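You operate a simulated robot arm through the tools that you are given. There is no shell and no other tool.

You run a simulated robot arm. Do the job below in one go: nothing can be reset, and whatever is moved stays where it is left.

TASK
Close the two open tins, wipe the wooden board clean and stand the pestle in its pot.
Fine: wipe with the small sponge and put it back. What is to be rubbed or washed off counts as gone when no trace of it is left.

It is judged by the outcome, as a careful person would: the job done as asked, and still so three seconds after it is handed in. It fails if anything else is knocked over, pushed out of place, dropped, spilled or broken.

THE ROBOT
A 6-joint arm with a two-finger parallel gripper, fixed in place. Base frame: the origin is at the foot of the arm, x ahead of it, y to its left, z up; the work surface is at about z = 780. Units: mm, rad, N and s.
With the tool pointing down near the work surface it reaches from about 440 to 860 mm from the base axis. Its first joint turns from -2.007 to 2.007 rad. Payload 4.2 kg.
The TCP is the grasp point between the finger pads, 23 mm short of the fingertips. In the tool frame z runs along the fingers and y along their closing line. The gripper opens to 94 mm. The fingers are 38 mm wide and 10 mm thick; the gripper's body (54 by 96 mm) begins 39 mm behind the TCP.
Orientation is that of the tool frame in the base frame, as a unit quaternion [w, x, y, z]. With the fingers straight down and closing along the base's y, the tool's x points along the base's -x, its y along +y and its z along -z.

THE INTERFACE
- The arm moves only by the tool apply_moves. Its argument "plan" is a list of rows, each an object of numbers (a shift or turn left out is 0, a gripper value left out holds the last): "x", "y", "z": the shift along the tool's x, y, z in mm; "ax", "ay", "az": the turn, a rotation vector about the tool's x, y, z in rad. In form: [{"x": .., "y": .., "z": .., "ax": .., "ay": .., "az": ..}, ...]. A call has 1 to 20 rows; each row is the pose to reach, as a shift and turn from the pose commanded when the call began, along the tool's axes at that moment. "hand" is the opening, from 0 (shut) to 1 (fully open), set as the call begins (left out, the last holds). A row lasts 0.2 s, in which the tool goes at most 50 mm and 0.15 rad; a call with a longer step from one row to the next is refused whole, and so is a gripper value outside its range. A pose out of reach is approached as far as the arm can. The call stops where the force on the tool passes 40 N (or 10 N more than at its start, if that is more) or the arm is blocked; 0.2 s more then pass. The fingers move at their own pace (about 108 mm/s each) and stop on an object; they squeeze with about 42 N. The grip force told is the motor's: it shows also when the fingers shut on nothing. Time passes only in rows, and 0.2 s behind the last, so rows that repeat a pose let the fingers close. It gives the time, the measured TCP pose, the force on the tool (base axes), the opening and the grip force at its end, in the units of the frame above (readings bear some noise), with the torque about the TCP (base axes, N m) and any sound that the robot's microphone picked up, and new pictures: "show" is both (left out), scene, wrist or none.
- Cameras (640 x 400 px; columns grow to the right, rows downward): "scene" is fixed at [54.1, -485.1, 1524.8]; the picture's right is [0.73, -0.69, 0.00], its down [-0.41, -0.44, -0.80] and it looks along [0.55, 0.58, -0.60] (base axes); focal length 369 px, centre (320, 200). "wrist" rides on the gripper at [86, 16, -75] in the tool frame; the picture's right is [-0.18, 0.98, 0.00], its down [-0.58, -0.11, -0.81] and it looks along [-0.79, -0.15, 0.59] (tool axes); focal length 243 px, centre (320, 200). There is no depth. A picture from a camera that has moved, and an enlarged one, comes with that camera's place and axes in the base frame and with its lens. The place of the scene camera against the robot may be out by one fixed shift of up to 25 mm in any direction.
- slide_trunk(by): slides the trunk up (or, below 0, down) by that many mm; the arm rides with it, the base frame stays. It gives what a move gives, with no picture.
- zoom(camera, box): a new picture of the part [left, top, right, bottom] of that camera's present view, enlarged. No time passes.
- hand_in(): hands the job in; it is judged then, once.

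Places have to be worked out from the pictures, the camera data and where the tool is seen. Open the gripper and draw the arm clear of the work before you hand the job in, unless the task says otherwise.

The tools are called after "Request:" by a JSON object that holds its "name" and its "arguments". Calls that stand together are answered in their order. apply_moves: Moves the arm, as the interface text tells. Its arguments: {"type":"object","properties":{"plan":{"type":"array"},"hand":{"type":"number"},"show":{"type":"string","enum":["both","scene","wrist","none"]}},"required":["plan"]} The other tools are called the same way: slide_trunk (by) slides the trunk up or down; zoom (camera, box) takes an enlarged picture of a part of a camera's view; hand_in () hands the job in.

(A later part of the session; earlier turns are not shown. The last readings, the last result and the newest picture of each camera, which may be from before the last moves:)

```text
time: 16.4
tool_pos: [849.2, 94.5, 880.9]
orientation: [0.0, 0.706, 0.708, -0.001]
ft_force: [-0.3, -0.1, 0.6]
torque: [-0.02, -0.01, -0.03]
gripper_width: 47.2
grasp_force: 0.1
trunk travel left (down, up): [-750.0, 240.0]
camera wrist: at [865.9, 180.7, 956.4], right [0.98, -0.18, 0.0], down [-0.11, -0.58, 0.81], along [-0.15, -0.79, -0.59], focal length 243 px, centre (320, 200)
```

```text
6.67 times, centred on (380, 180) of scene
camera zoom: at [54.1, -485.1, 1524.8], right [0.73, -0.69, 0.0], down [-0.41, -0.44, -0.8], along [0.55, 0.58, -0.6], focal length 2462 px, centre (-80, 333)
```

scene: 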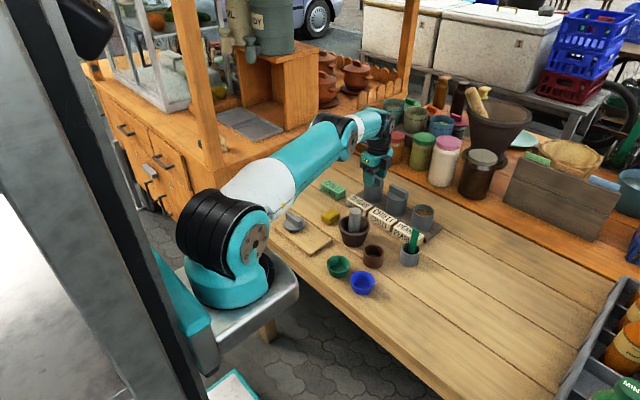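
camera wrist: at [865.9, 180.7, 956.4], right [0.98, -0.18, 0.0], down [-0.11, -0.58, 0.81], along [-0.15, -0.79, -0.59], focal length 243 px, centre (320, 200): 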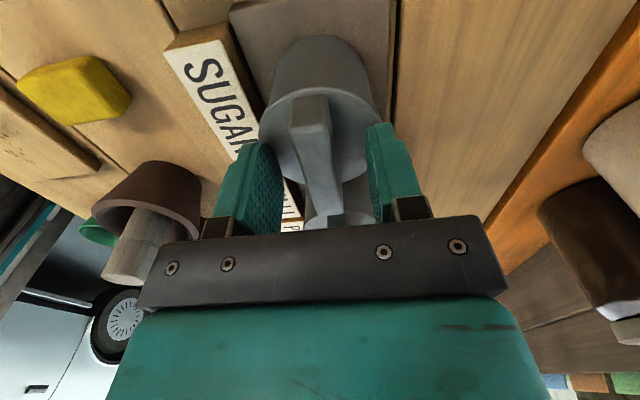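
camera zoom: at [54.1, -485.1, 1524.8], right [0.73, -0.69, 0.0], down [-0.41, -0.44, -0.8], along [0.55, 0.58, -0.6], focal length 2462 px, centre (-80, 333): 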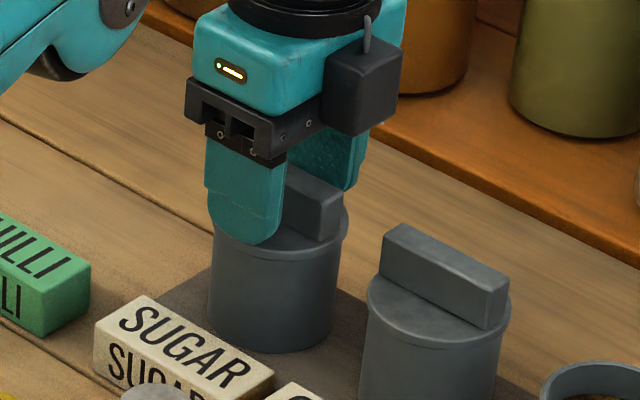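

The lid stays seated with fingers clear. I'll rise straight up, then travel back over lid B near (571, 167).

Request:
{"name": "apply_moves", "arguments": {"plan": [{"z": -20}, {"z": -60}, {"z": -105}, {"z": -110, "y": -40, "x": 10}, {"z": -110, "y": -80, "x": 20}, {"z": -110, "y": -120, "x": 30}, {"z": -110, "y": -160, "x": 41}, {"z": -110, "y": -200, "x": 52}, {"z": -110, "y": -240, "x": 63}, {"z": -110, "y": -278, "x": 72}, {"z": -90, "y": -278, "x": 72}, {"z": -70, "y": -278, "x": 72}, {"z": -70, "y": -278, "x": 72}], "hand": 1, "show": "both"}}

Request:
{"name": "zoom", "arguments": {"camera": "wrist", "box": [240, 0, 400, 110]}}

Request:
{"name": "zoom", "arguments": {"camera": "scene", "box": [340, 150, 440, 240]}}

```text
time: 19.2
tool_pos: [571.3, 167.1, 952.7]
orientation: [0.0, 0.707, 0.707, 0.0]
ft_force: [-0.2, 0.5, 0.3]
torque: [0.01, -0.02, -0.01]
gripper_width: 94.0
grasp_force: 0.0
trunk travel left (down, up): [-750.0, 240.0]
camera wrist: at [587.7, 253.2, 1026.8], right [0.98, -0.18, 0.0], down [-0.11, -0.58, 0.81], along [-0.15, -0.79, -0.59], focal length 243 px, centre (320, 200)
```

scene: 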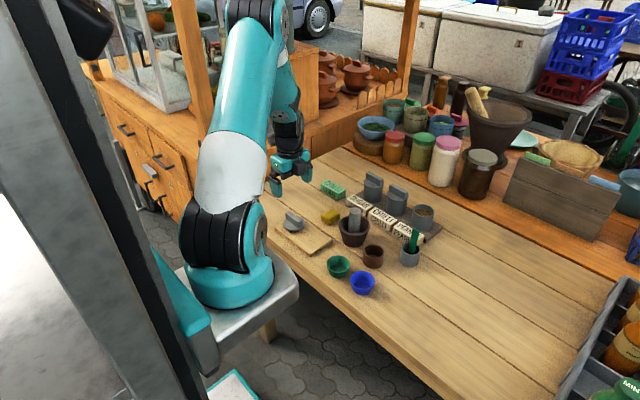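
wrist: 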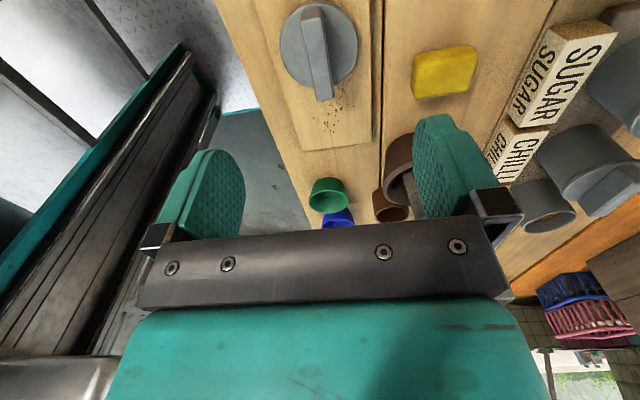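

```text
3.64 times, centred on (320, 55) of wrist
camera zoom: at [587.7, 253.2, 1026.8], right [0.98, -0.18, 0.0], down [-0.11, -0.58, 0.81], along [-0.15, -0.79, -0.59], focal length 882 px, centre (320, 727)
```

zoom: 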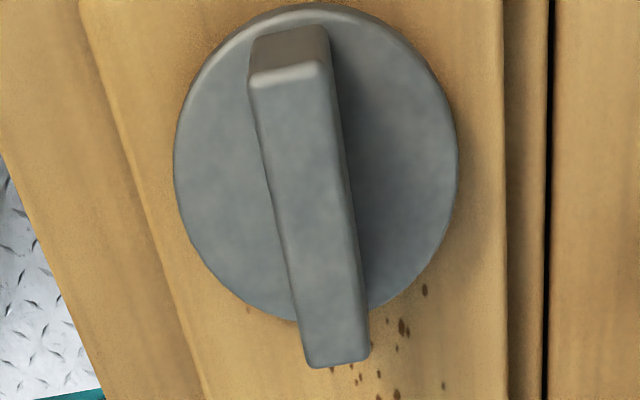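

```text
4.44 times, centred on (390, 195) of scene
camera zoom: at [54.1, -485.1, 1524.8], right [0.73, -0.69, 0.0], down [-0.41, -0.44, -0.8], along [0.55, 0.58, -0.6], focal length 1641 px, centre (9, 222)
```

zoom: 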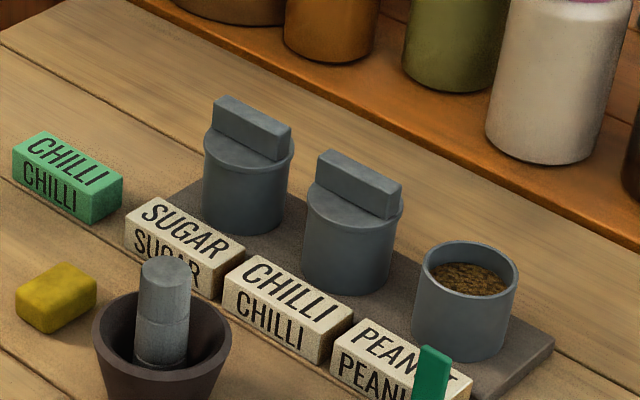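

The sugar tin is closed. Lid B sits the same way relative to the tool as lid A did, so I'll descend onto it likewise, 2 mm higher.

Request:
{"name": "apply_moves", "arguments": {"plan": [{"z": 30}, {"z": 60}, {"z": 90}, {"z": 110, "x": -1}, {"z": 121, "x": -1}, {"z": 121, "x": -1}], "show": "wrist"}}

Request:
{"name": "apply_moves", "arguments": {"plan": [{"z": 0}, {"z": 0}, {"z": 0}, {"z": 0}], "hand": 0, "show": "wrist"}}

```text
time: 20.6
tool_pos: [571.4, 165.4, 831.2]
orientation: [0.0, 0.707, 0.707, 0.0]
ft_force: [0.8, -0.5, -1.0]
torque: [-0.01, 0.0, -0.03]
gripper_width: 94.0
grasp_force: 0.0
trunk travel left (down, up): [-750.0, 240.0]
camera wrist: at [588.1, 251.0, 905.6], right [0.98, -0.18, 0.0], down [-0.11, -0.58, 0.81], along [-0.15, -0.79, -0.59], focal length 243 px, centre (320, 200)
```

wrist: 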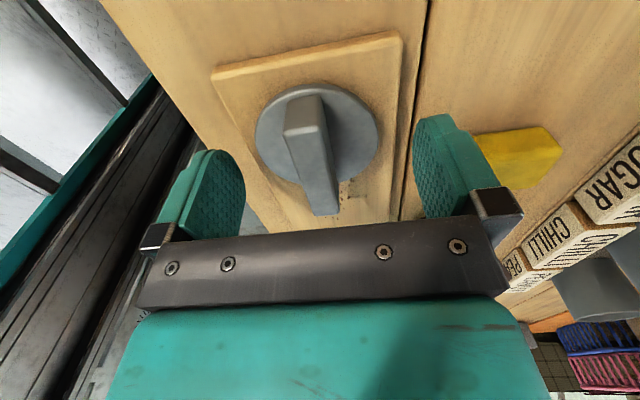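

```text
time: 21.6
tool_pos: [570.7, 164.7, 831.7]
orientation: [0.0, 0.707, 0.707, 0.0]
ft_force: [0.5, 0.6, 0.0]
torque: [-0.03, 0.03, 0.02]
gripper_width: 15.0
grasp_force: 41.8
trunk travel left (down, up): [-750.0, 240.0]
camera wrist: at [588.0, 251.1, 905.7], right [0.98, -0.18, 0.0], down [-0.11, -0.58, 0.81], along [-0.15, -0.79, -0.59], focal length 243 px, centre (320, 200)
```

wrist: 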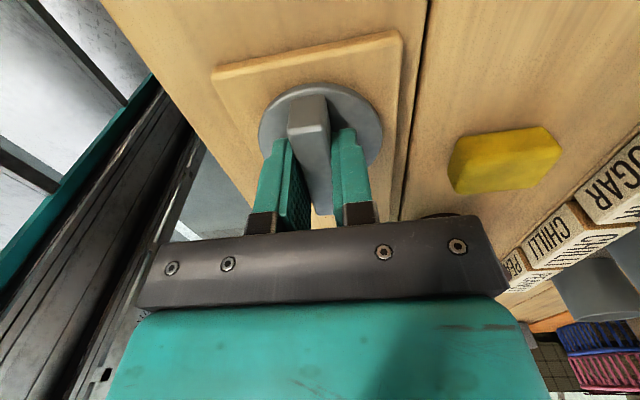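

Lid B is gripped. I'll lift it and carry it at z about 991 (above the pestle, whose top I put at z 898) to over the peanut tin near (850, -99).

Request:
{"name": "apply_moves", "arguments": {"plan": [{"z": -5}, {"z": -20}, {"z": -60}, {"z": -100}, {"z": -140}, {"z": -160}, {"z": -160, "y": 32, "x": -30}, {"z": -160, "y": 63, "x": -60}, {"z": -160, "y": 94, "x": -90}, {"z": -160, "y": 125, "x": -120}, {"z": -160, "y": 156, "x": -150}, {"z": -160, "y": 187, "x": -180}, {"z": -160, "y": 218, "x": -210}, {"z": -160, "y": 249, "x": -240}, {"z": -160, "y": 278, "x": -265}, {"z": -160, "y": 278, "x": -265}, {"z": -160, "y": 278, "x": -265}], "show": "both"}}

Request:
{"name": "zoom", "arguments": {"camera": "wrist", "box": [240, 0, 400, 100]}}

Request:
{"name": "zoom", "arguments": {"camera": "wrist", "box": [240, 80, 400, 180]}}

```text
time: 25.2
tool_pos: [851.8, -98.2, 991.7]
orientation: [0.0, 0.707, 0.707, 0.0]
ft_force: [-0.5, 0.5, -1.3]
torque: [-0.01, 0.01, -0.02]
gripper_width: 15.2
grasp_force: 41.9
trunk travel left (down, up): [-750.0, 240.0]
camera wrist: at [867.9, -12.1, 1066.6], right [0.98, -0.18, 0.0], down [-0.11, -0.58, 0.81], along [-0.15, -0.79, -0.59], focal length 243 px, centre (320, 200)
```

scene: 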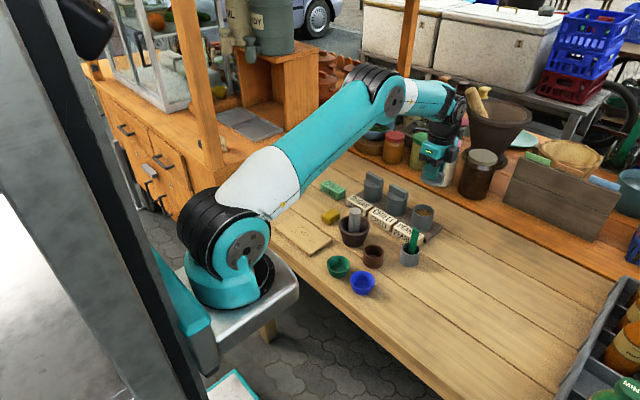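
wrist: 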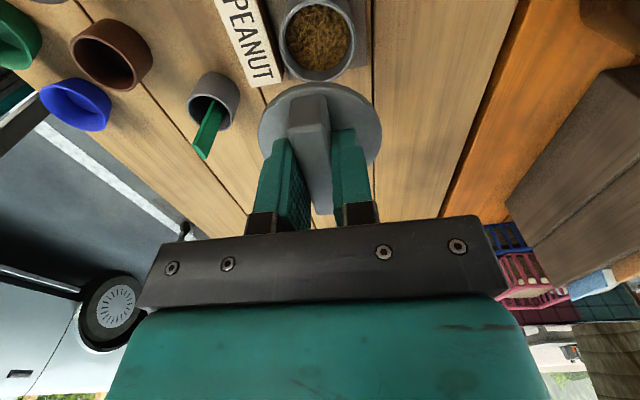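

```text
4.00 times, centred on (320, 50) of wrist
camera zoom: at [867.9, -12.1, 1066.6], right [0.98, -0.18, 0.0], down [-0.11, -0.58, 0.81], along [-0.15, -0.79, -0.59], focal length 970 px, centre (320, 800)
```

zoom: 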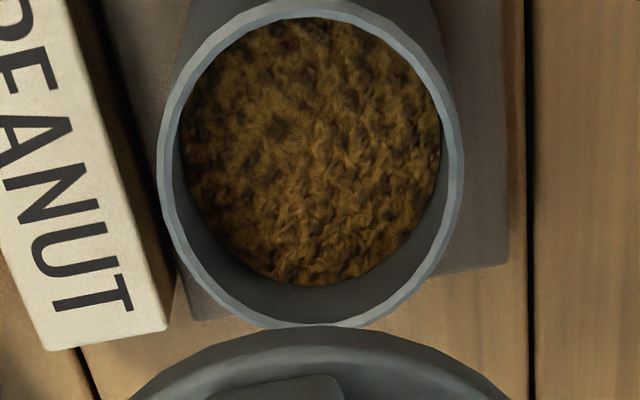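

```text
4.00 times, centred on (320, 130) of wrist
camera zoom: at [867.9, -12.1, 1066.6], right [0.98, -0.18, 0.0], down [-0.11, -0.58, 0.81], along [-0.15, -0.79, -0.59], focal length 970 px, centre (320, 480)
```

zoom: 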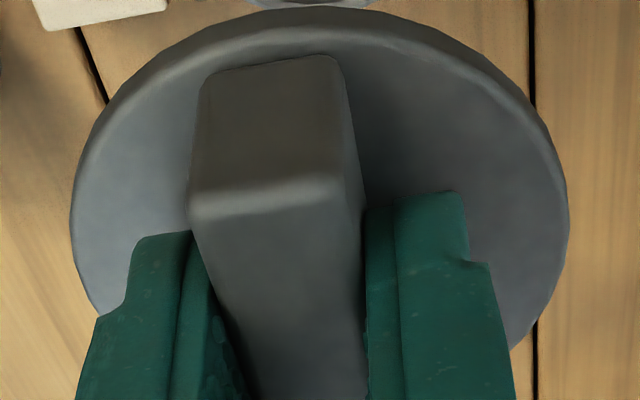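

The peanut tin's rim and lid B's disc both fit well: the tool must shift by about (-1.1, +4.5) mm to centre. I'll do that while lowering to z 935 and check again.

Request:
{"name": "apply_moves", "arguments": {"plan": [{"y": -1.1, "x": 4.5, "z": 25}, {"y": -1.1, "x": 4.5, "z": 56}, {"y": -1.1, "x": 4.5, "z": 56}], "show": "wrist"}}

Request:
{"name": "zoom", "arguments": {"camera": "wrist", "box": [240, 0, 400, 100]}}

Request:
{"name": "zoom", "arguments": {"camera": "scene", "box": [390, 150, 470, 240]}}

```text
time: 26.0
tool_pos: [851.0, -93.7, 934.2]
orientation: [0.0, 0.707, 0.708, 0.0]
ft_force: [-0.2, -1.0, -0.1]
torque: [-0.03, 0.01, -0.01]
gripper_width: 15.2
grasp_force: 42.0
trunk travel left (down, up): [-750.0, 240.0]
camera wrist: at [866.2, -8.3, 1010.1], right [0.98, -0.18, 0.0], down [-0.11, -0.58, 0.81], along [-0.15, -0.79, -0.59], focal length 243 px, centre (320, 200)
```

wrist: 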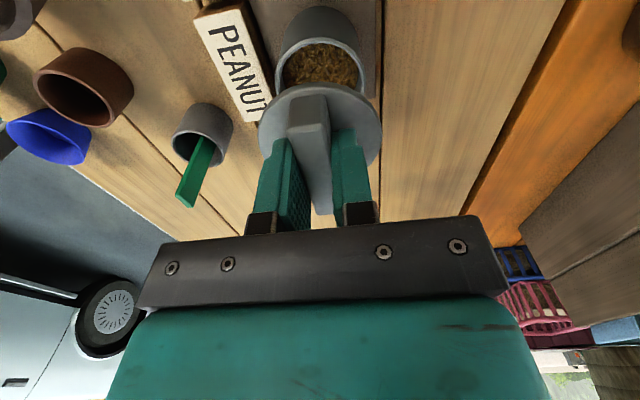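

```text
4.00 times, centred on (320, 50) of wrist
camera zoom: at [866.2, -8.3, 1010.1], right [0.98, -0.18, 0.0], down [-0.11, -0.58, 0.81], along [-0.15, -0.79, -0.59], focal length 970 px, centre (320, 800)
```

zoom: 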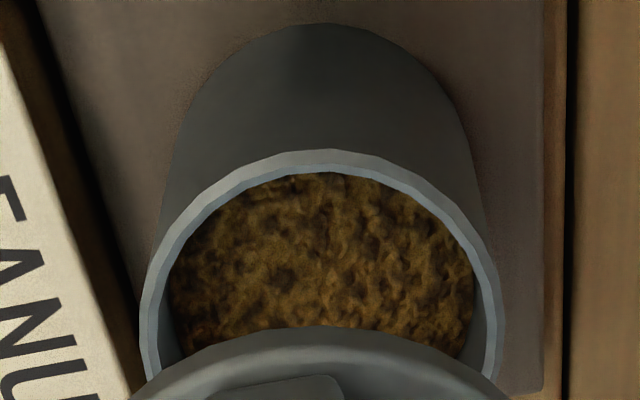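

```text
4.44 times, centred on (430, 195) of scene
camera zoom: at [54.1, -485.1, 1524.8], right [0.73, -0.69, 0.0], down [-0.41, -0.44, -0.8], along [0.55, 0.58, -0.6], focal length 1641 px, centre (-169, 222)
```

zoom: 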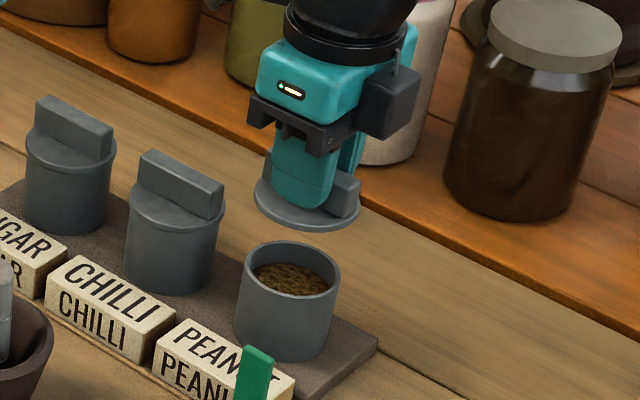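

Alignment is within about half a millimetre. I'll lower to just above the rim with a tiny correction and look once more.

Request:
{"name": "apply_moves", "arguments": {"plan": [{"y": 0.4, "x": -0.3, "z": 15}, {"y": 0.4, "x": -0.3, "z": 30}, {"y": 0.4, "x": -0.3, "z": 40}, {"y": 0.4, "x": -0.3, "z": 44}, {"y": 0.4, "x": -0.3, "z": 44}], "show": "wrist"}}

Request:
{"name": "zoom", "arguments": {"camera": "wrist", "box": [240, 30, 400, 130]}}

Request:
{"name": "zoom", "arguments": {"camera": "scene", "box": [390, 160, 460, 230]}}

```text
time: 27.2
tool_pos: [849.5, -93.2, 891.3]
orientation: [0.0, 0.707, 0.707, 0.0]
ft_force: [1.2, 0.2, 0.0]
torque: [0.01, 0.02, -0.02]
gripper_width: 15.3
grasp_force: 42.3
trunk travel left (down, up): [-750.0, 240.0]
camera wrist: at [865.9, -8.0, 966.0], right [0.98, -0.18, 0.0], down [-0.11, -0.58, 0.81], along [-0.15, -0.79, -0.59], focal length 243 px, centre (320, 200)
```

wrist: 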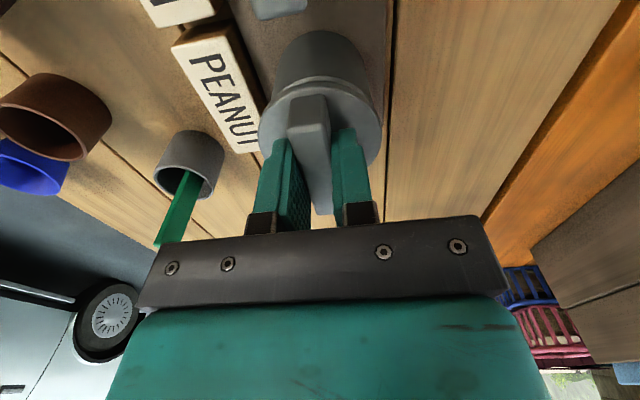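

```text
4.00 times, centred on (320, 80) of wrist
camera zoom: at [865.9, -8.0, 966.0], right [0.98, -0.18, 0.0], down [-0.11, -0.58, 0.81], along [-0.15, -0.79, -0.59], focal length 970 px, centre (320, 680)
```

zoom: 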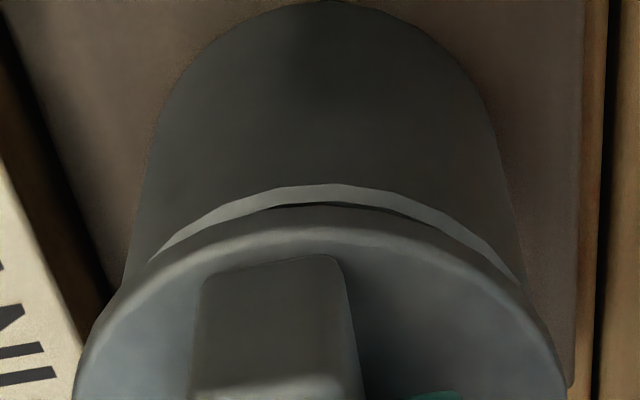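

```text
5.71 times, centred on (425, 195) of scene
camera zoom: at [54.1, -485.1, 1524.8], right [0.73, -0.69, 0.0], down [-0.41, -0.44, -0.8], along [0.55, 0.58, -0.6], focal length 2110 px, centre (-280, 229)
```

zoom: 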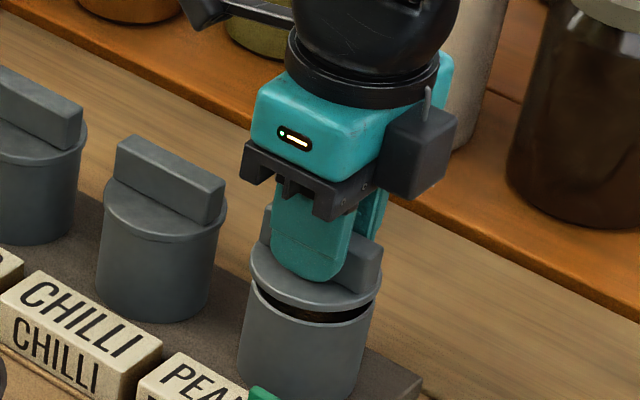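

The lid is centred over the peanut tin, a few millimetres above its rim. Lowering in short steps.

Request:
{"name": "apply_moves", "arguments": {"plan": [{"z": 2}, {"z": 4}, {"z": 6}, {"z": 6}], "show": "none"}}

Request:
{"name": "apply_moves", "arguments": {"plan": [{"z": 1.5}, {"z": 3}, {"z": 3}], "show": "wrist"}}

Request:
{"name": "zoom", "arguments": {"camera": "wrist", "box": [240, 30, 400, 130]}}

Request:
{"name": "zoom", "arguments": {"camera": "scene", "box": [390, 160, 460, 230]}}

```text
time: 28.2
tool_pos: [849.2, -93.7, 885.4]
orientation: [0.0, 0.708, 0.707, 0.001]
ft_force: [0.3, 0.0, -0.9]
torque: [-0.01, -0.02, -0.03]
gripper_width: 15.3
grasp_force: 41.7
trunk travel left (down, up): [-750.0, 240.0]
```

```text
time: 29.0
tool_pos: [848.7, -96.4, 882.1]
orientation: [0.001, 0.707, 0.707, 0.0]
ft_force: [3.4, -0.9, 5.9]
torque: [-0.02, 0.02, 0.01]
gripper_width: 15.1
grasp_force: 42.2
trunk travel left (down, up): [-750.0, 240.0]
camera wrist: at [865.6, -9.1, 957.7], right [0.98, -0.18, 0.0], down [-0.11, -0.58, 0.81], along [-0.15, -0.79, -0.59], focal length 243 px, centre (320, 200)
```

wrist: 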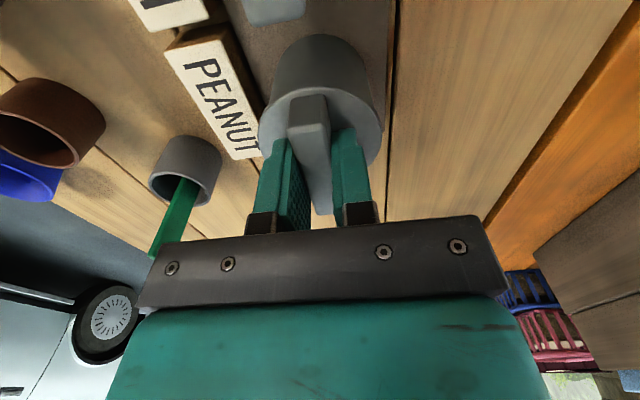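

```text
4.00 times, centred on (320, 80) of wrist
camera zoom: at [865.6, -9.1, 957.7], right [0.98, -0.18, 0.0], down [-0.11, -0.58, 0.81], along [-0.15, -0.79, -0.59], focal length 970 px, centre (320, 680)
```

zoom: 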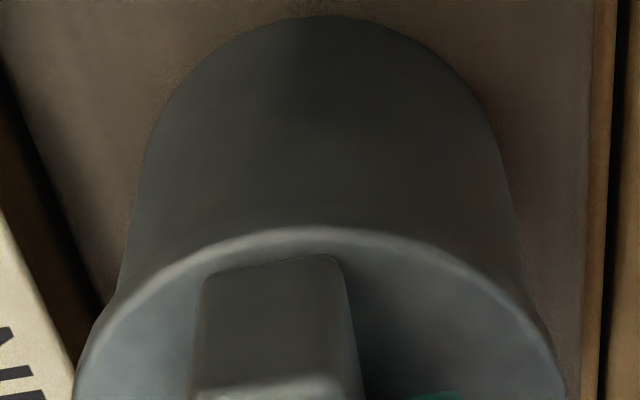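

```text
5.71 times, centred on (425, 195) of scene
camera zoom: at [54.1, -485.1, 1524.8], right [0.73, -0.69, 0.0], down [-0.41, -0.44, -0.8], along [0.55, 0.58, -0.6], focal length 2110 px, centre (-280, 229)
```

zoom: 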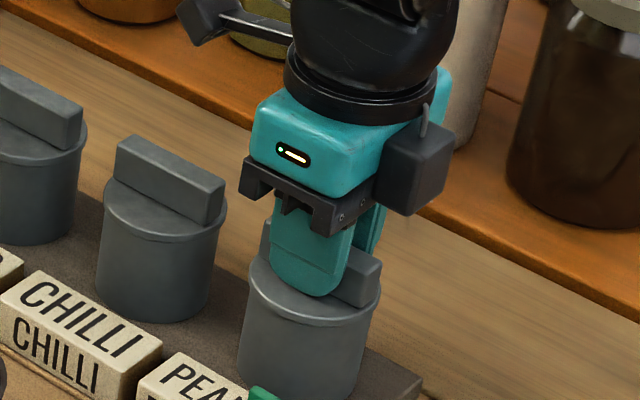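

Contact at about 6 N and the lid looks down on the rim. I'll press lightly to confirm, ease off, and release.

Request:
{"name": "apply_moves", "arguments": {"plan": [{"z": 1}, {"z": 1.5}, {"z": 0}, {"z": -0.5}], "show": "none"}}

Request:
{"name": "apply_moves", "arguments": {"plan": [{"z": 0}, {"z": 0}, {"z": -1}], "hand": 0.5, "show": "none"}}

Request:
{"name": "zoom", "arguments": {"camera": "scene", "box": [390, 160, 460, 230]}}

```text
time: 30.0
tool_pos: [849.2, -95.6, 882.4]
orientation: [0.002, 0.706, 0.708, 0.002]
ft_force: [15.4, 1.2, 7.4]
torque: [0.05, -0.28, -0.07]
gripper_width: 15.0
grasp_force: 41.8
trunk travel left (down, up): [-750.0, 240.0]
```

```text
time: 30.8
tool_pos: [848.6, -95.6, 883.2]
orientation: [-0.001, 0.708, 0.707, -0.001]
ft_force: [-0.1, 0.4, -0.3]
torque: [-0.01, 0.02, -0.02]
gripper_width: 46.8
grasp_force: 0.1
trunk travel left (down, up): [-750.0, 240.0]
```

```text
5.71 times, centred on (425, 195) of scene
camera zoom: at [54.1, -485.1, 1524.8], right [0.73, -0.69, 0.0], down [-0.41, -0.44, -0.8], along [0.55, 0.58, -0.6], focal length 2110 px, centre (-280, 229)
```

zoom: 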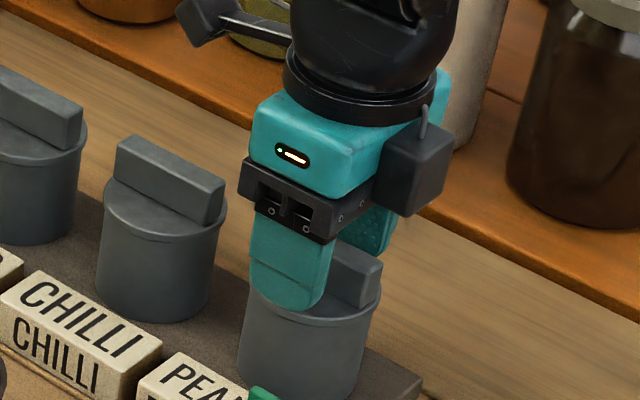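

The peanut tin is closed. I'll rise and travel to above the sponge near (680, 122) to see its size and turn.

Request:
{"name": "apply_moves", "arguments": {"plan": [{"z": -20}, {"z": -60}, {"z": -105}, {"z": -110, "y": -24, "x": 31}, {"z": -110, "y": -48, "x": 62}, {"z": -110, "y": -72, "x": 93}, {"z": -110, "y": -96, "x": 124}, {"z": -110, "y": -120, "x": 155}, {"z": -110, "y": -144, "x": 186}, {"z": -110, "y": -169, "x": 217}, {"z": -80, "y": -169, "x": 217}, {"z": -60, "y": -169, "x": 217}, {"z": -60, "y": -169, "x": 217}], "hand": 1, "show": "both"}}

Request:
{"name": "zoom", "arguments": {"camera": "wrist", "box": [240, 0, 400, 110]}}

Request:
{"name": "zoom", "arguments": {"camera": "scene", "box": [270, 160, 450, 270]}}

```text
time: 33.6
tool_pos: [678.4, 123.1, 944.1]
orientation: [0.0, 0.707, 0.707, 0.0]
ft_force: [0.2, -0.2, -0.2]
torque: [-0.04, 0.01, -0.02]
gripper_width: 94.0
grasp_force: 0.1
trunk travel left (down, up): [-750.0, 240.0]
camera wrist: at [694.6, 209.3, 1019.5], right [0.98, -0.18, 0.0], down [-0.11, -0.58, 0.81], along [-0.15, -0.79, -0.59], focal length 243 px, centre (320, 200)
```

scene: 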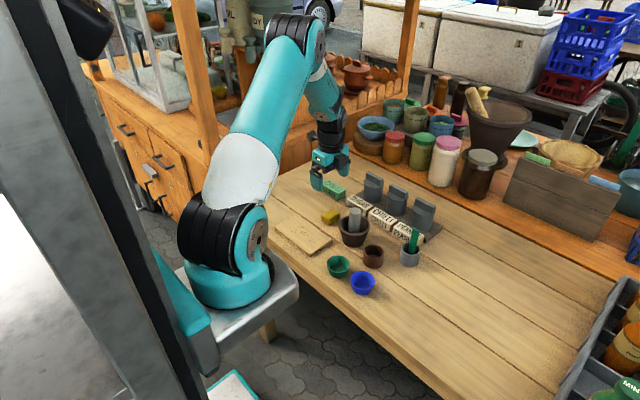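
wrist: 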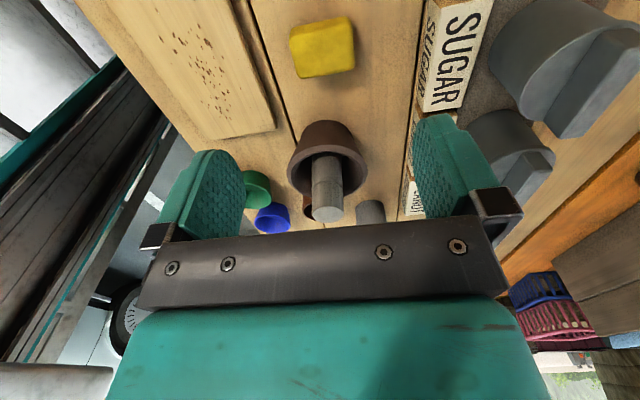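

```text
3.64 times, centred on (320, 55) of wrist
camera zoom: at [694.6, 209.3, 1019.5], right [0.98, -0.18, 0.0], down [-0.11, -0.58, 0.81], along [-0.15, -0.79, -0.59], focal length 882 px, centre (320, 727)
```

zoom: 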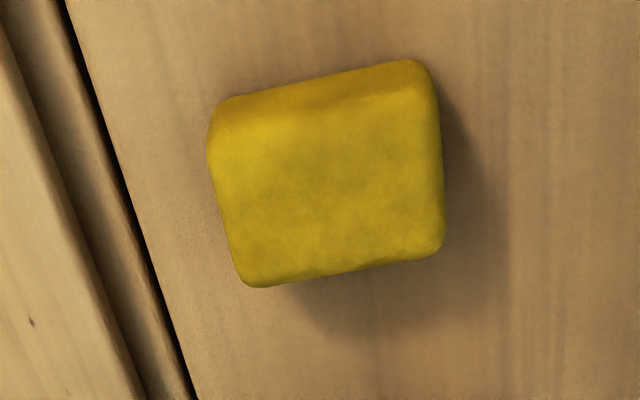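

```text
3.56 times, centred on (360, 215) of scene
camera zoom: at [54.1, -485.1, 1524.8], right [0.73, -0.69, 0.0], down [-0.41, -0.44, -0.8], along [0.55, 0.58, -0.6], focal length 1313 px, centre (178, 147)
```

zoom: 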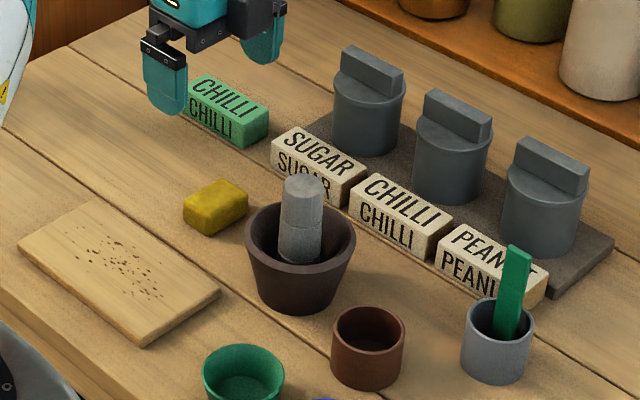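

Both tins are closed. The sponge is about 48 mm along x, 31 mm along y, 24 mm high, centred near (682, 120) and square to the base. I'll map the stain on the board before picking it up.

Request:
{"name": "zoom", "arguments": {"camera": "wrist", "box": [90, 0, 290, 150]}}

Request:
{"name": "zoom", "arguments": {"camera": "scene", "box": [272, 210, 336, 260]}}

```text
2.67 times, centred on (190, 75) of wrist
camera zoom: at [694.6, 209.3, 1019.5], right [0.98, -0.18, 0.0], down [-0.11, -0.58, 0.81], along [-0.15, -0.79, -0.59], focal length 647 px, centre (667, 533)
```

zoom: 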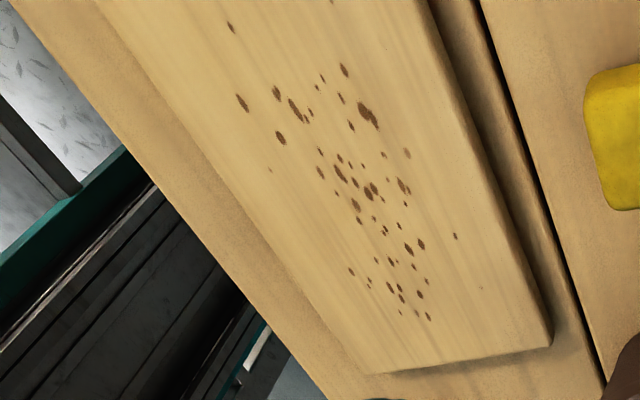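

```text
8.00 times, centred on (304, 235) of scene
camera zoom: at [54.1, -485.1, 1524.8], right [0.73, -0.69, 0.0], down [-0.41, -0.44, -0.8], along [0.55, 0.58, -0.6], focal length 2954 px, centre (448, -80)
```

zoom: 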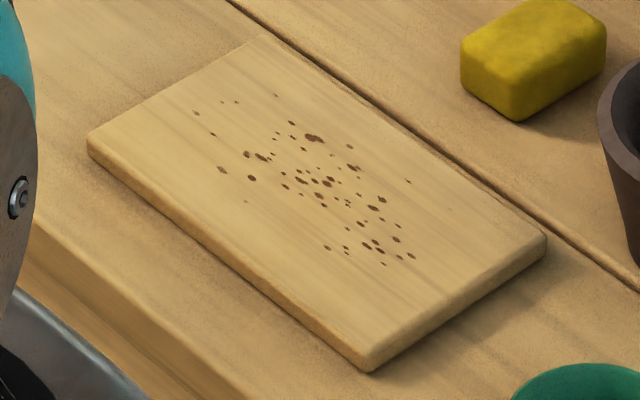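

Specks spread over much of the board, so I'll wipe its whole top. First I descend over the sponge so the tips stop about 6 mm above the table, and grip it along x.

Request:
{"name": "apply_moves", "arguments": {"plan": [{"z": 40, "y": 2.5, "x": -1.7}, {"z": 80, "y": 2.5, "x": -1.7}, {"z": 110, "y": 2.5, "x": -1.7}, {"z": 128, "y": 2.5, "x": -1.7}, {"z": 134.5, "y": 2.5, "x": -1.7}, {"z": 134.5, "y": 2.5, "x": -1.7}], "show": "wrist"}}

Request:
{"name": "apply_moves", "arguments": {"plan": [{"z": 0}, {"z": 0}, {"z": 0}, {"z": 0}], "hand": 0, "show": "both"}}

```text
time: 35.0
tool_pos: [683.5, 119.5, 808.3]
orientation: [0.0, 0.707, 0.707, 0.0]
ft_force: [0.4, 0.4, -0.5]
torque: [-0.03, -0.02, 0.01]
gripper_width: 94.0
grasp_force: 0.0
trunk travel left (down, up): [-750.0, 240.0]
camera wrist: at [699.5, 205.9, 883.6], right [0.98, -0.18, 0.0], down [-0.11, -0.58, 0.81], along [-0.15, -0.79, -0.59], focal length 243 px, centre (320, 200)
```

wrist: 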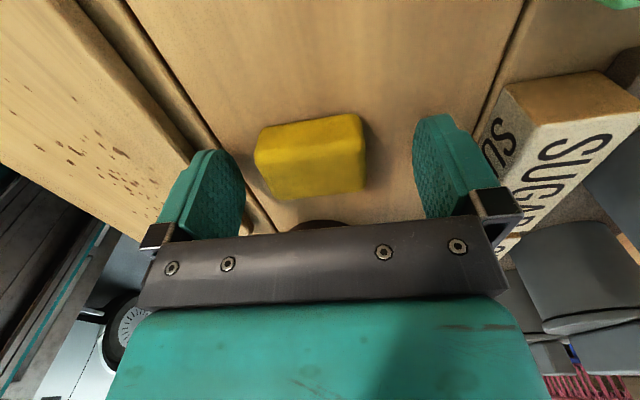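

```text
time: 36.0
tool_pos: [682.6, 120.5, 809.0]
orientation: [-0.001, 0.707, 0.707, 0.0]
ft_force: [-0.1, -1.4, 0.3]
torque: [0.03, 0.0, -0.02]
gripper_width: 50.8
grasp_force: 41.8
trunk travel left (down, up): [-750.0, 240.0]
camera wrist: at [699.5, 205.9, 883.8], right [0.98, -0.18, 0.0], down [-0.11, -0.58, 0.81], along [-0.15, -0.79, -0.59], focal length 243 px, centre (320, 200)
```

scene: 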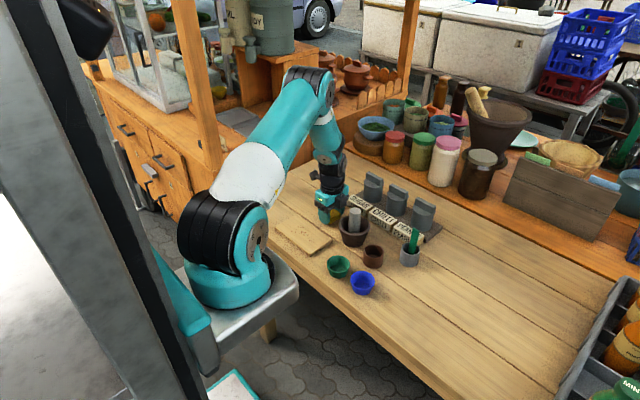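
wrist: 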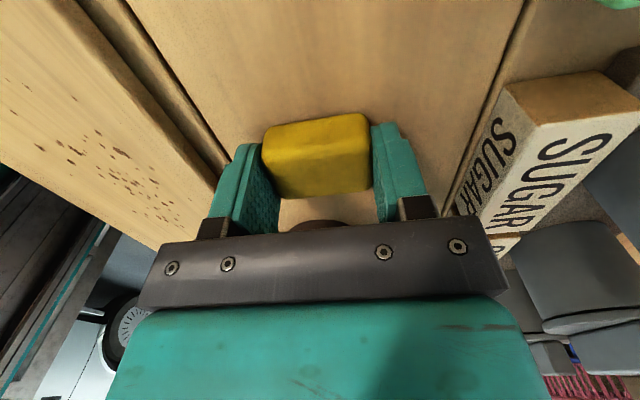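

The sponge is gripped (50.8 mm) with its bottom about 29 mm below the TCP. I'll lift it and bring it over the board's far left corner, then find the board height by force.

Request:
{"name": "apply_moves", "arguments": {"plan": [{"z": -20}, {"z": -50}, {"z": -50, "y": -35, "x": 17}, {"z": -50, "y": -70, "x": 34}, {"z": -50, "y": -105, "x": 51}, {"z": -50, "y": -136, "x": 66}, {"z": -30, "y": -136, "x": 66}, {"z": -17, "y": -136, "x": 66}, {"z": -17, "y": -136, "x": 66}], "show": "both"}}

Request:
{"name": "zoom", "arguments": {"camera": "scene", "box": [262, 190, 346, 265]}}

```text
time: 38.0
tool_pos: [546.8, 186.1, 825.7]
orientation: [0.0, 0.707, 0.707, 0.0]
ft_force: [0.3, 0.6, 0.0]
torque: [-0.01, -0.03, -0.02]
gripper_width: 50.5
grasp_force: 42.4
trunk travel left (down, up): [-750.0, 240.0]
camera wrist: at [563.0, 271.2, 900.5], right [0.98, -0.18, 0.0], down [-0.11, -0.58, 0.81], along [-0.15, -0.79, -0.59], focal length 243 px, centre (320, 200)
```

scene: 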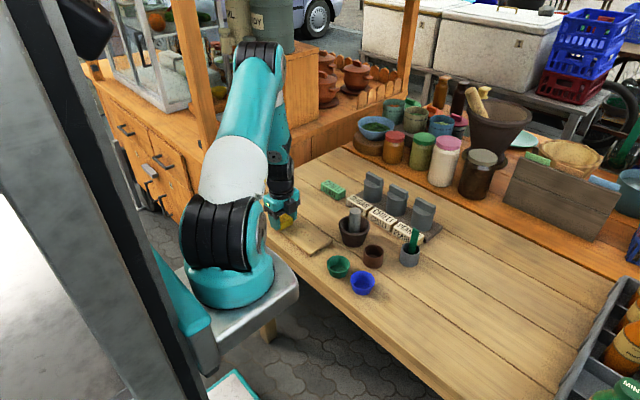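
wrist: 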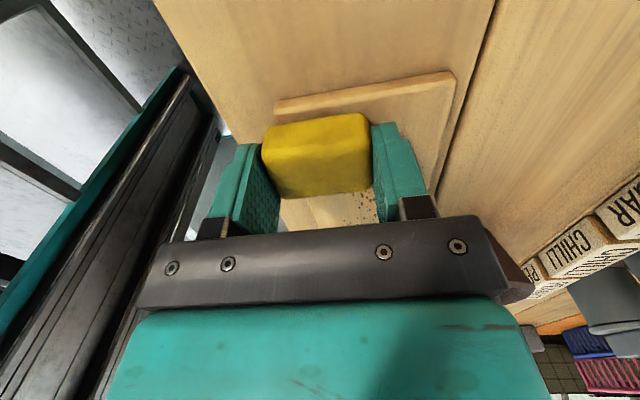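

```text
5.33 times, centred on (304, 228) of scene
camera zoom: at [54.1, -485.1, 1524.8], right [0.73, -0.69, 0.0], down [-0.41, -0.44, -0.8], along [0.55, 0.58, -0.6], focal length 1970 px, centre (405, 53)
```

zoom: 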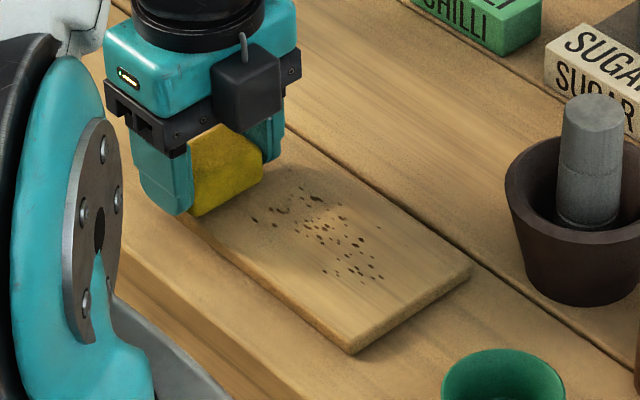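

The sponge hovers a few millimetres above the board's far-left end. Lowering gently until it touches.

Request:
{"name": "apply_moves", "arguments": {"plan": [{"z": 2}, {"z": 4}, {"z": 5.5}, {"z": 5.5}], "show": "none"}}

```text
time: 39.0
tool_pos: [546.5, 186.5, 820.7]
orientation: [0.0, 0.707, 0.707, 0.0]
ft_force: [-0.6, -0.6, -0.4]
torque: [0.01, -0.02, 0.02]
gripper_width: 50.5
grasp_force: 42.2
trunk travel left (down, up): [-750.0, 240.0]
```

Request:
{"name": "apply_moves", "arguments": {"plan": [{"z": 1}, {"z": 2}, {"z": 2}], "show": "none"}}

```text
time: 39.8
tool_pos: [545.5, 187.1, 819.7]
orientation: [0.0, 0.708, 0.707, 0.001]
ft_force: [-1.8, -2.4, 30.7]
torque: [-0.13, 0.18, 0.01]
gripper_width: 50.6
grasp_force: 42.2
trunk travel left (down, up): [-750.0, 240.0]
```

Contact is firm at z about 819.7 (31 N), too hard for wiping. I'll ease up slightly.

Request:
{"name": "apply_moves", "arguments": {"plan": [{"z": -0.7}, {"z": -0.7}], "show": "none"}}

```text
time: 40.4
tool_pos: [547.3, 186.2, 820.4]
orientation: [-0.001, 0.706, 0.708, 0.001]
ft_force: [1.6, -0.4, 28.1]
torque: [0.01, 0.0, 0.0]
gripper_width: 50.7
grasp_force: 41.7
trunk travel left (down, up): [-750.0, 240.0]
```

Still 28 N; easing off another millimetre.

Request:
{"name": "apply_moves", "arguments": {"plan": [{"z": -1}, {"z": -1}], "show": "none"}}

```text
time: 41.0
tool_pos: [545.3, 186.7, 820.0]
orientation: [0.0, 0.707, 0.707, 0.0]
ft_force: [2.7, 1.6, 17.9]
torque: [0.12, -0.12, 0.01]
gripper_width: 50.7
grasp_force: 42.3
trunk travel left (down, up): [-750.0, 240.0]
```

Around 18 N; one more small ease to reach a light wiping pressure, then a first short stroke along y toward the stain.

Request:
{"name": "apply_moves", "arguments": {"plan": [{"z": -0.8}, {"z": -0.8}], "show": "none"}}

Request:
{"name": "apply_moves", "arguments": {"plan": [{"x": -10}, {"x": -20}, {"x": -30}, {"x": -40}, {"x": -40}], "show": "both"}}

Request:
{"name": "zoom", "arguments": {"camera": "scene", "box": [262, 190, 346, 265]}}

```text
time: 41.6
tool_pos: [544.8, 184.7, 820.8]
orientation: [0.0, 0.707, 0.707, -0.001]
ft_force: [1.1, 1.1, 1.4]
torque: [0.06, -0.06, -0.03]
gripper_width: 50.5
grasp_force: 42.3
trunk travel left (down, up): [-750.0, 240.0]
```

```text
time: 42.8
tool_pos: [547.6, 146.5, 820.8]
orientation: [0.0, 0.707, 0.707, -0.001]
ft_force: [-0.6, 0.1, -0.1]
torque: [0.0, 0.04, -0.02]
gripper_width: 50.4
grasp_force: 42.9
trunk travel left (down, up): [-750.0, 240.0]
camera wrist: at [563.4, 231.3, 895.7], right [0.98, -0.18, 0.0], down [-0.11, -0.58, 0.81], along [-0.15, -0.79, -0.59], focal length 243 px, centre (320, 200)
```

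scene: 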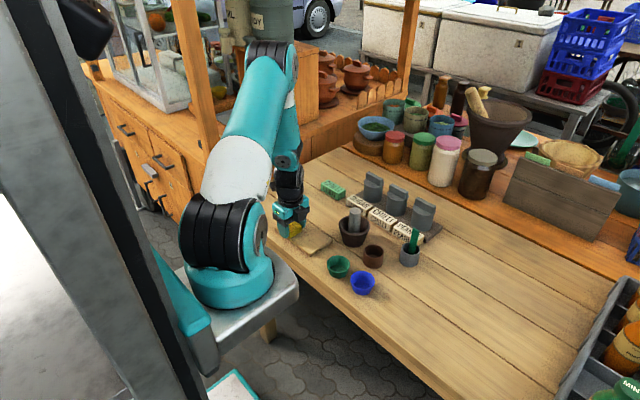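
wrist: 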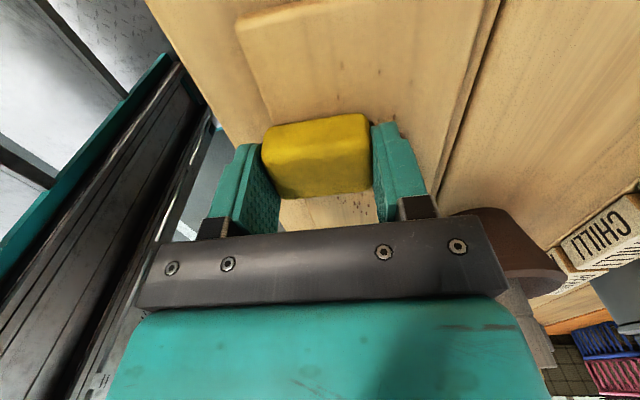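

```text
5.33 times, centred on (304, 228) of scene
camera zoom: at [54.1, -485.1, 1524.8], right [0.73, -0.69, 0.0], down [-0.41, -0.44, -0.8], along [0.55, 0.58, -0.6], focal length 1970 px, centre (405, 53)
```

zoom: 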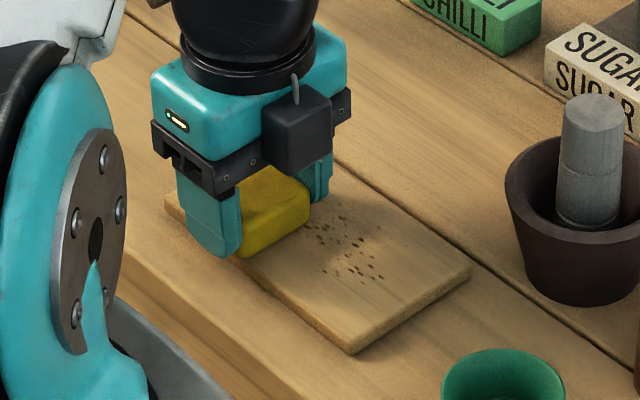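

At this height there's no pressure left (specks behind the stroke remain). I'll press back down slightly in small increments.

Request:
{"name": "apply_moves", "arguments": {"plan": [{"z": 0.6}, {"z": 0.6}, {"z": 0.6}], "show": "none"}}

Request:
{"name": "apply_moves", "arguments": {"plan": [{"z": 0.5}, {"z": 0.5}, {"z": 0.5}], "show": "none"}}

```text
time: 43.6
tool_pos: [545.9, 146.1, 819.5]
orientation: [0.0, 0.707, 0.707, 0.0]
ft_force: [-0.4, -0.2, 0.2]
torque: [-0.01, 0.02, -0.05]
gripper_width: 50.6
grasp_force: 42.0
trunk travel left (down, up): [-750.0, 240.0]
```

```text
time: 44.4
tool_pos: [546.0, 146.0, 819.7]
orientation: [0.0, 0.707, 0.707, 0.001]
ft_force: [-1.1, 1.1, 2.2]
torque: [0.03, -0.02, 0.02]
gripper_width: 50.6
grasp_force: 41.8
trunk travel left (down, up): [-750.0, 240.0]
```

Now 2 N at this height. I'll add half a millimetre and stroke back toward +y to see whether specks vanish.

Request:
{"name": "apply_moves", "arguments": {"plan": [{"z": 0.5}, {"z": 0.5, "x": 10}, {"z": 0.5, "x": 20}, {"z": 0.5, "x": 30}, {"z": 0.5, "x": 40}, {"z": 0.5, "x": 40}], "show": "both"}}

Request:
{"name": "zoom", "arguments": {"camera": "scene", "box": [262, 190, 346, 265]}}

```text
time: 45.8
tool_pos: [547.7, 187.9, 819.9]
orientation: [0.0, 0.706, 0.708, 0.0]
ft_force: [0.1, -3.7, 9.1]
torque: [-0.09, -0.02, 0.0]
gripper_width: 50.5
grasp_force: 42.1
trunk travel left (down, up): [-750.0, 240.0]
camera wrist: at [563.0, 271.9, 895.0], right [0.98, -0.18, 0.0], down [-0.11, -0.58, 0.81], along [-0.15, -0.79, -0.59], focal length 243 px, centre (320, 200)
```

scene: 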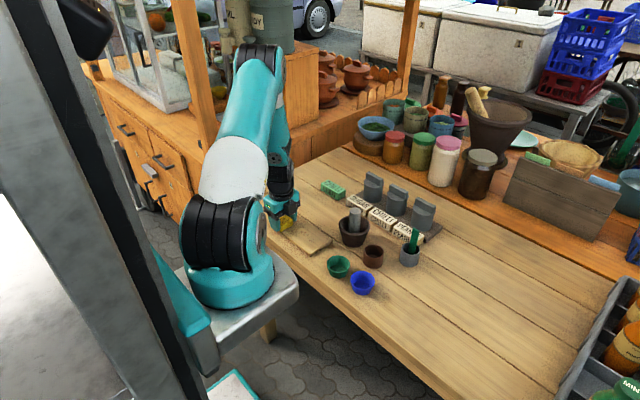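
wrist: 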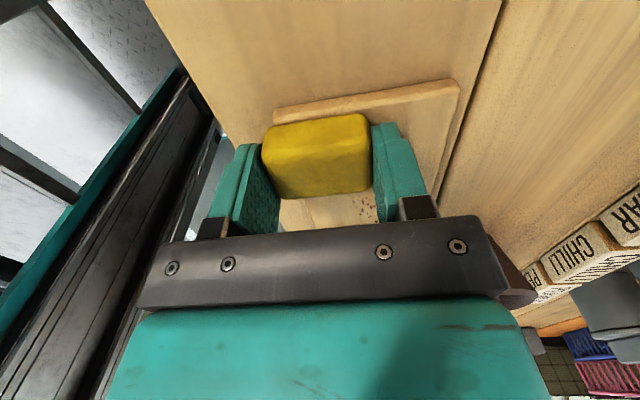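

```text
5.33 times, centred on (304, 228) of scene
camera zoom: at [54.1, -485.1, 1524.8], right [0.73, -0.69, 0.0], down [-0.41, -0.44, -0.8], along [0.55, 0.58, -0.6], focal length 1970 px, centre (405, 53)
```

zoom: 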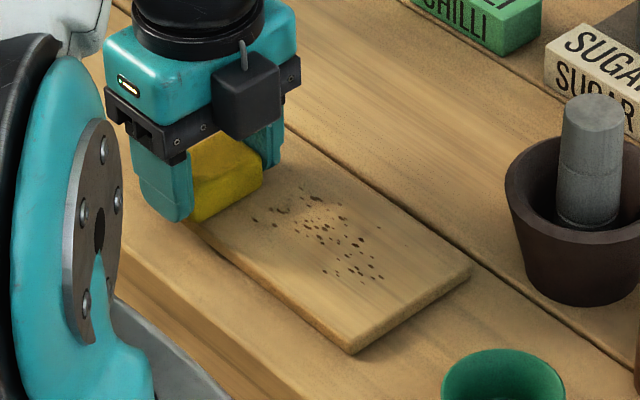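

Pressure is about 9 N and steady. I'll now wipe the full length of the board: down the near edge lane (x≈546), then back up the middle lane (x≈568).

Request:
{"name": "apply_moves", "arguments": {"plan": [{"z": 0.4, "x": -10}, {"z": 0.4, "x": -25}, {"z": 0.4, "x": -40}, {"z": 0.4, "x": -55}, {"z": 0.4, "x": -70}, {"z": 0.4, "x": -85}, {"z": 0.4, "x": -100}, {"z": 0.4, "x": -115}, {"z": 0.4, "x": -127}, {"z": 0.4, "x": -127, "y": 11}, {"z": 0.4, "x": -127, "y": 22}, {"z": 0.4, "x": -115, "y": 22}, {"z": 0.4, "x": -100, "y": 22}, {"z": 0.4, "x": -85, "y": 22}, {"z": 0.4, "x": -70, "y": 22}, {"z": 0.4, "x": -55, "y": 22}, {"z": 0.4, "x": -40, "y": 22}, {"z": 0.4, "x": -25, "y": 22}, {"z": 0.4, "x": -10, "y": 22}, {"z": 0.4, "x": 1, "y": 22}], "show": "both"}}

Request:
{"name": "zoom", "arguments": {"camera": "scene", "box": [262, 190, 346, 265]}}

```text
time: 48.1
tool_pos: [557.5, 57.3, 819.7]
orientation: [-0.002, 0.706, 0.708, -0.003]
ft_force: [-7.6, -1.1, 25.6]
torque: [0.12, -0.16, 0.03]
gripper_width: 50.7
grasp_force: 42.2
trunk travel left (down, up): [-750.0, 240.0]
stopped in row 11: the force on the tool passed its limit at 40 N (the readings are from after the stop); the commanded pose is now the measured one
camera wrist: at [573.4, 144.0, 894.2], right [0.98, -0.18, -0.01], down [-0.1, -0.58, 0.81], along [-0.15, -0.79, -0.59], focal length 243 px, centre (320, 200)
```

scene: 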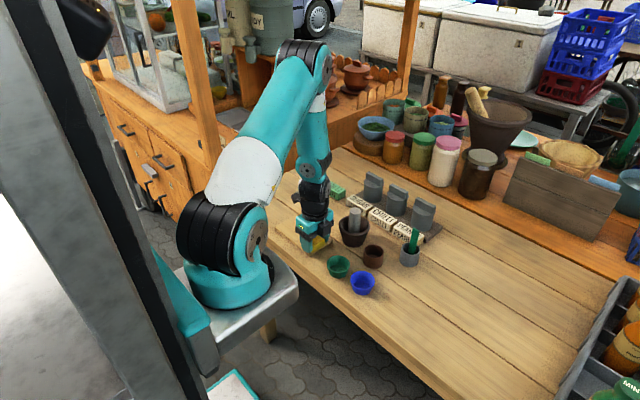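
wrist: 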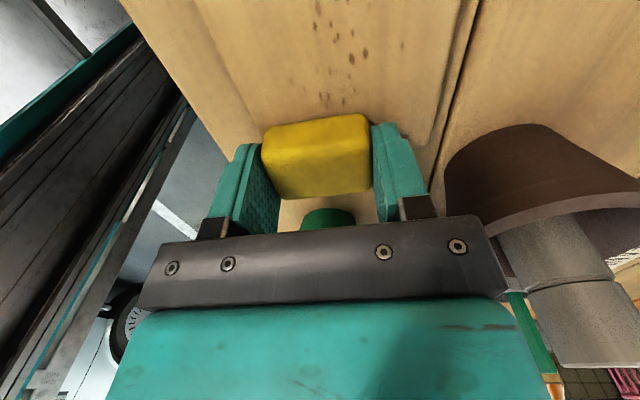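

```text
5.33 times, centred on (304, 228) of scene
camera zoom: at [54.1, -485.1, 1524.8], right [0.73, -0.69, 0.0], down [-0.41, -0.44, -0.8], along [0.55, 0.58, -0.6], focal length 1970 px, centre (405, 53)
```

zoom: 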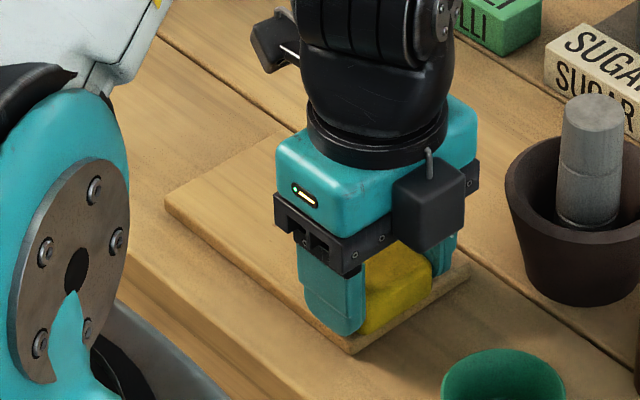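

Wiping works: the lane near the edge is clean. The force tripped the limit, so I'll ease up before continuing the middle lane.

Request:
{"name": "apply_moves", "arguments": {"plan": [{"z": -0.5}, {"z": -1}, {"z": -1}], "show": "none"}}

```text
time: 48.9
tool_pos: [556.8, 58.6, 819.4]
orientation: [-0.001, 0.706, 0.708, -0.002]
ft_force: [-1.3, -1.2, 16.1]
torque: [0.05, -0.11, 0.0]
gripper_width: 50.6
grasp_force: 42.1
trunk travel left (down, up): [-750.0, 240.0]
```

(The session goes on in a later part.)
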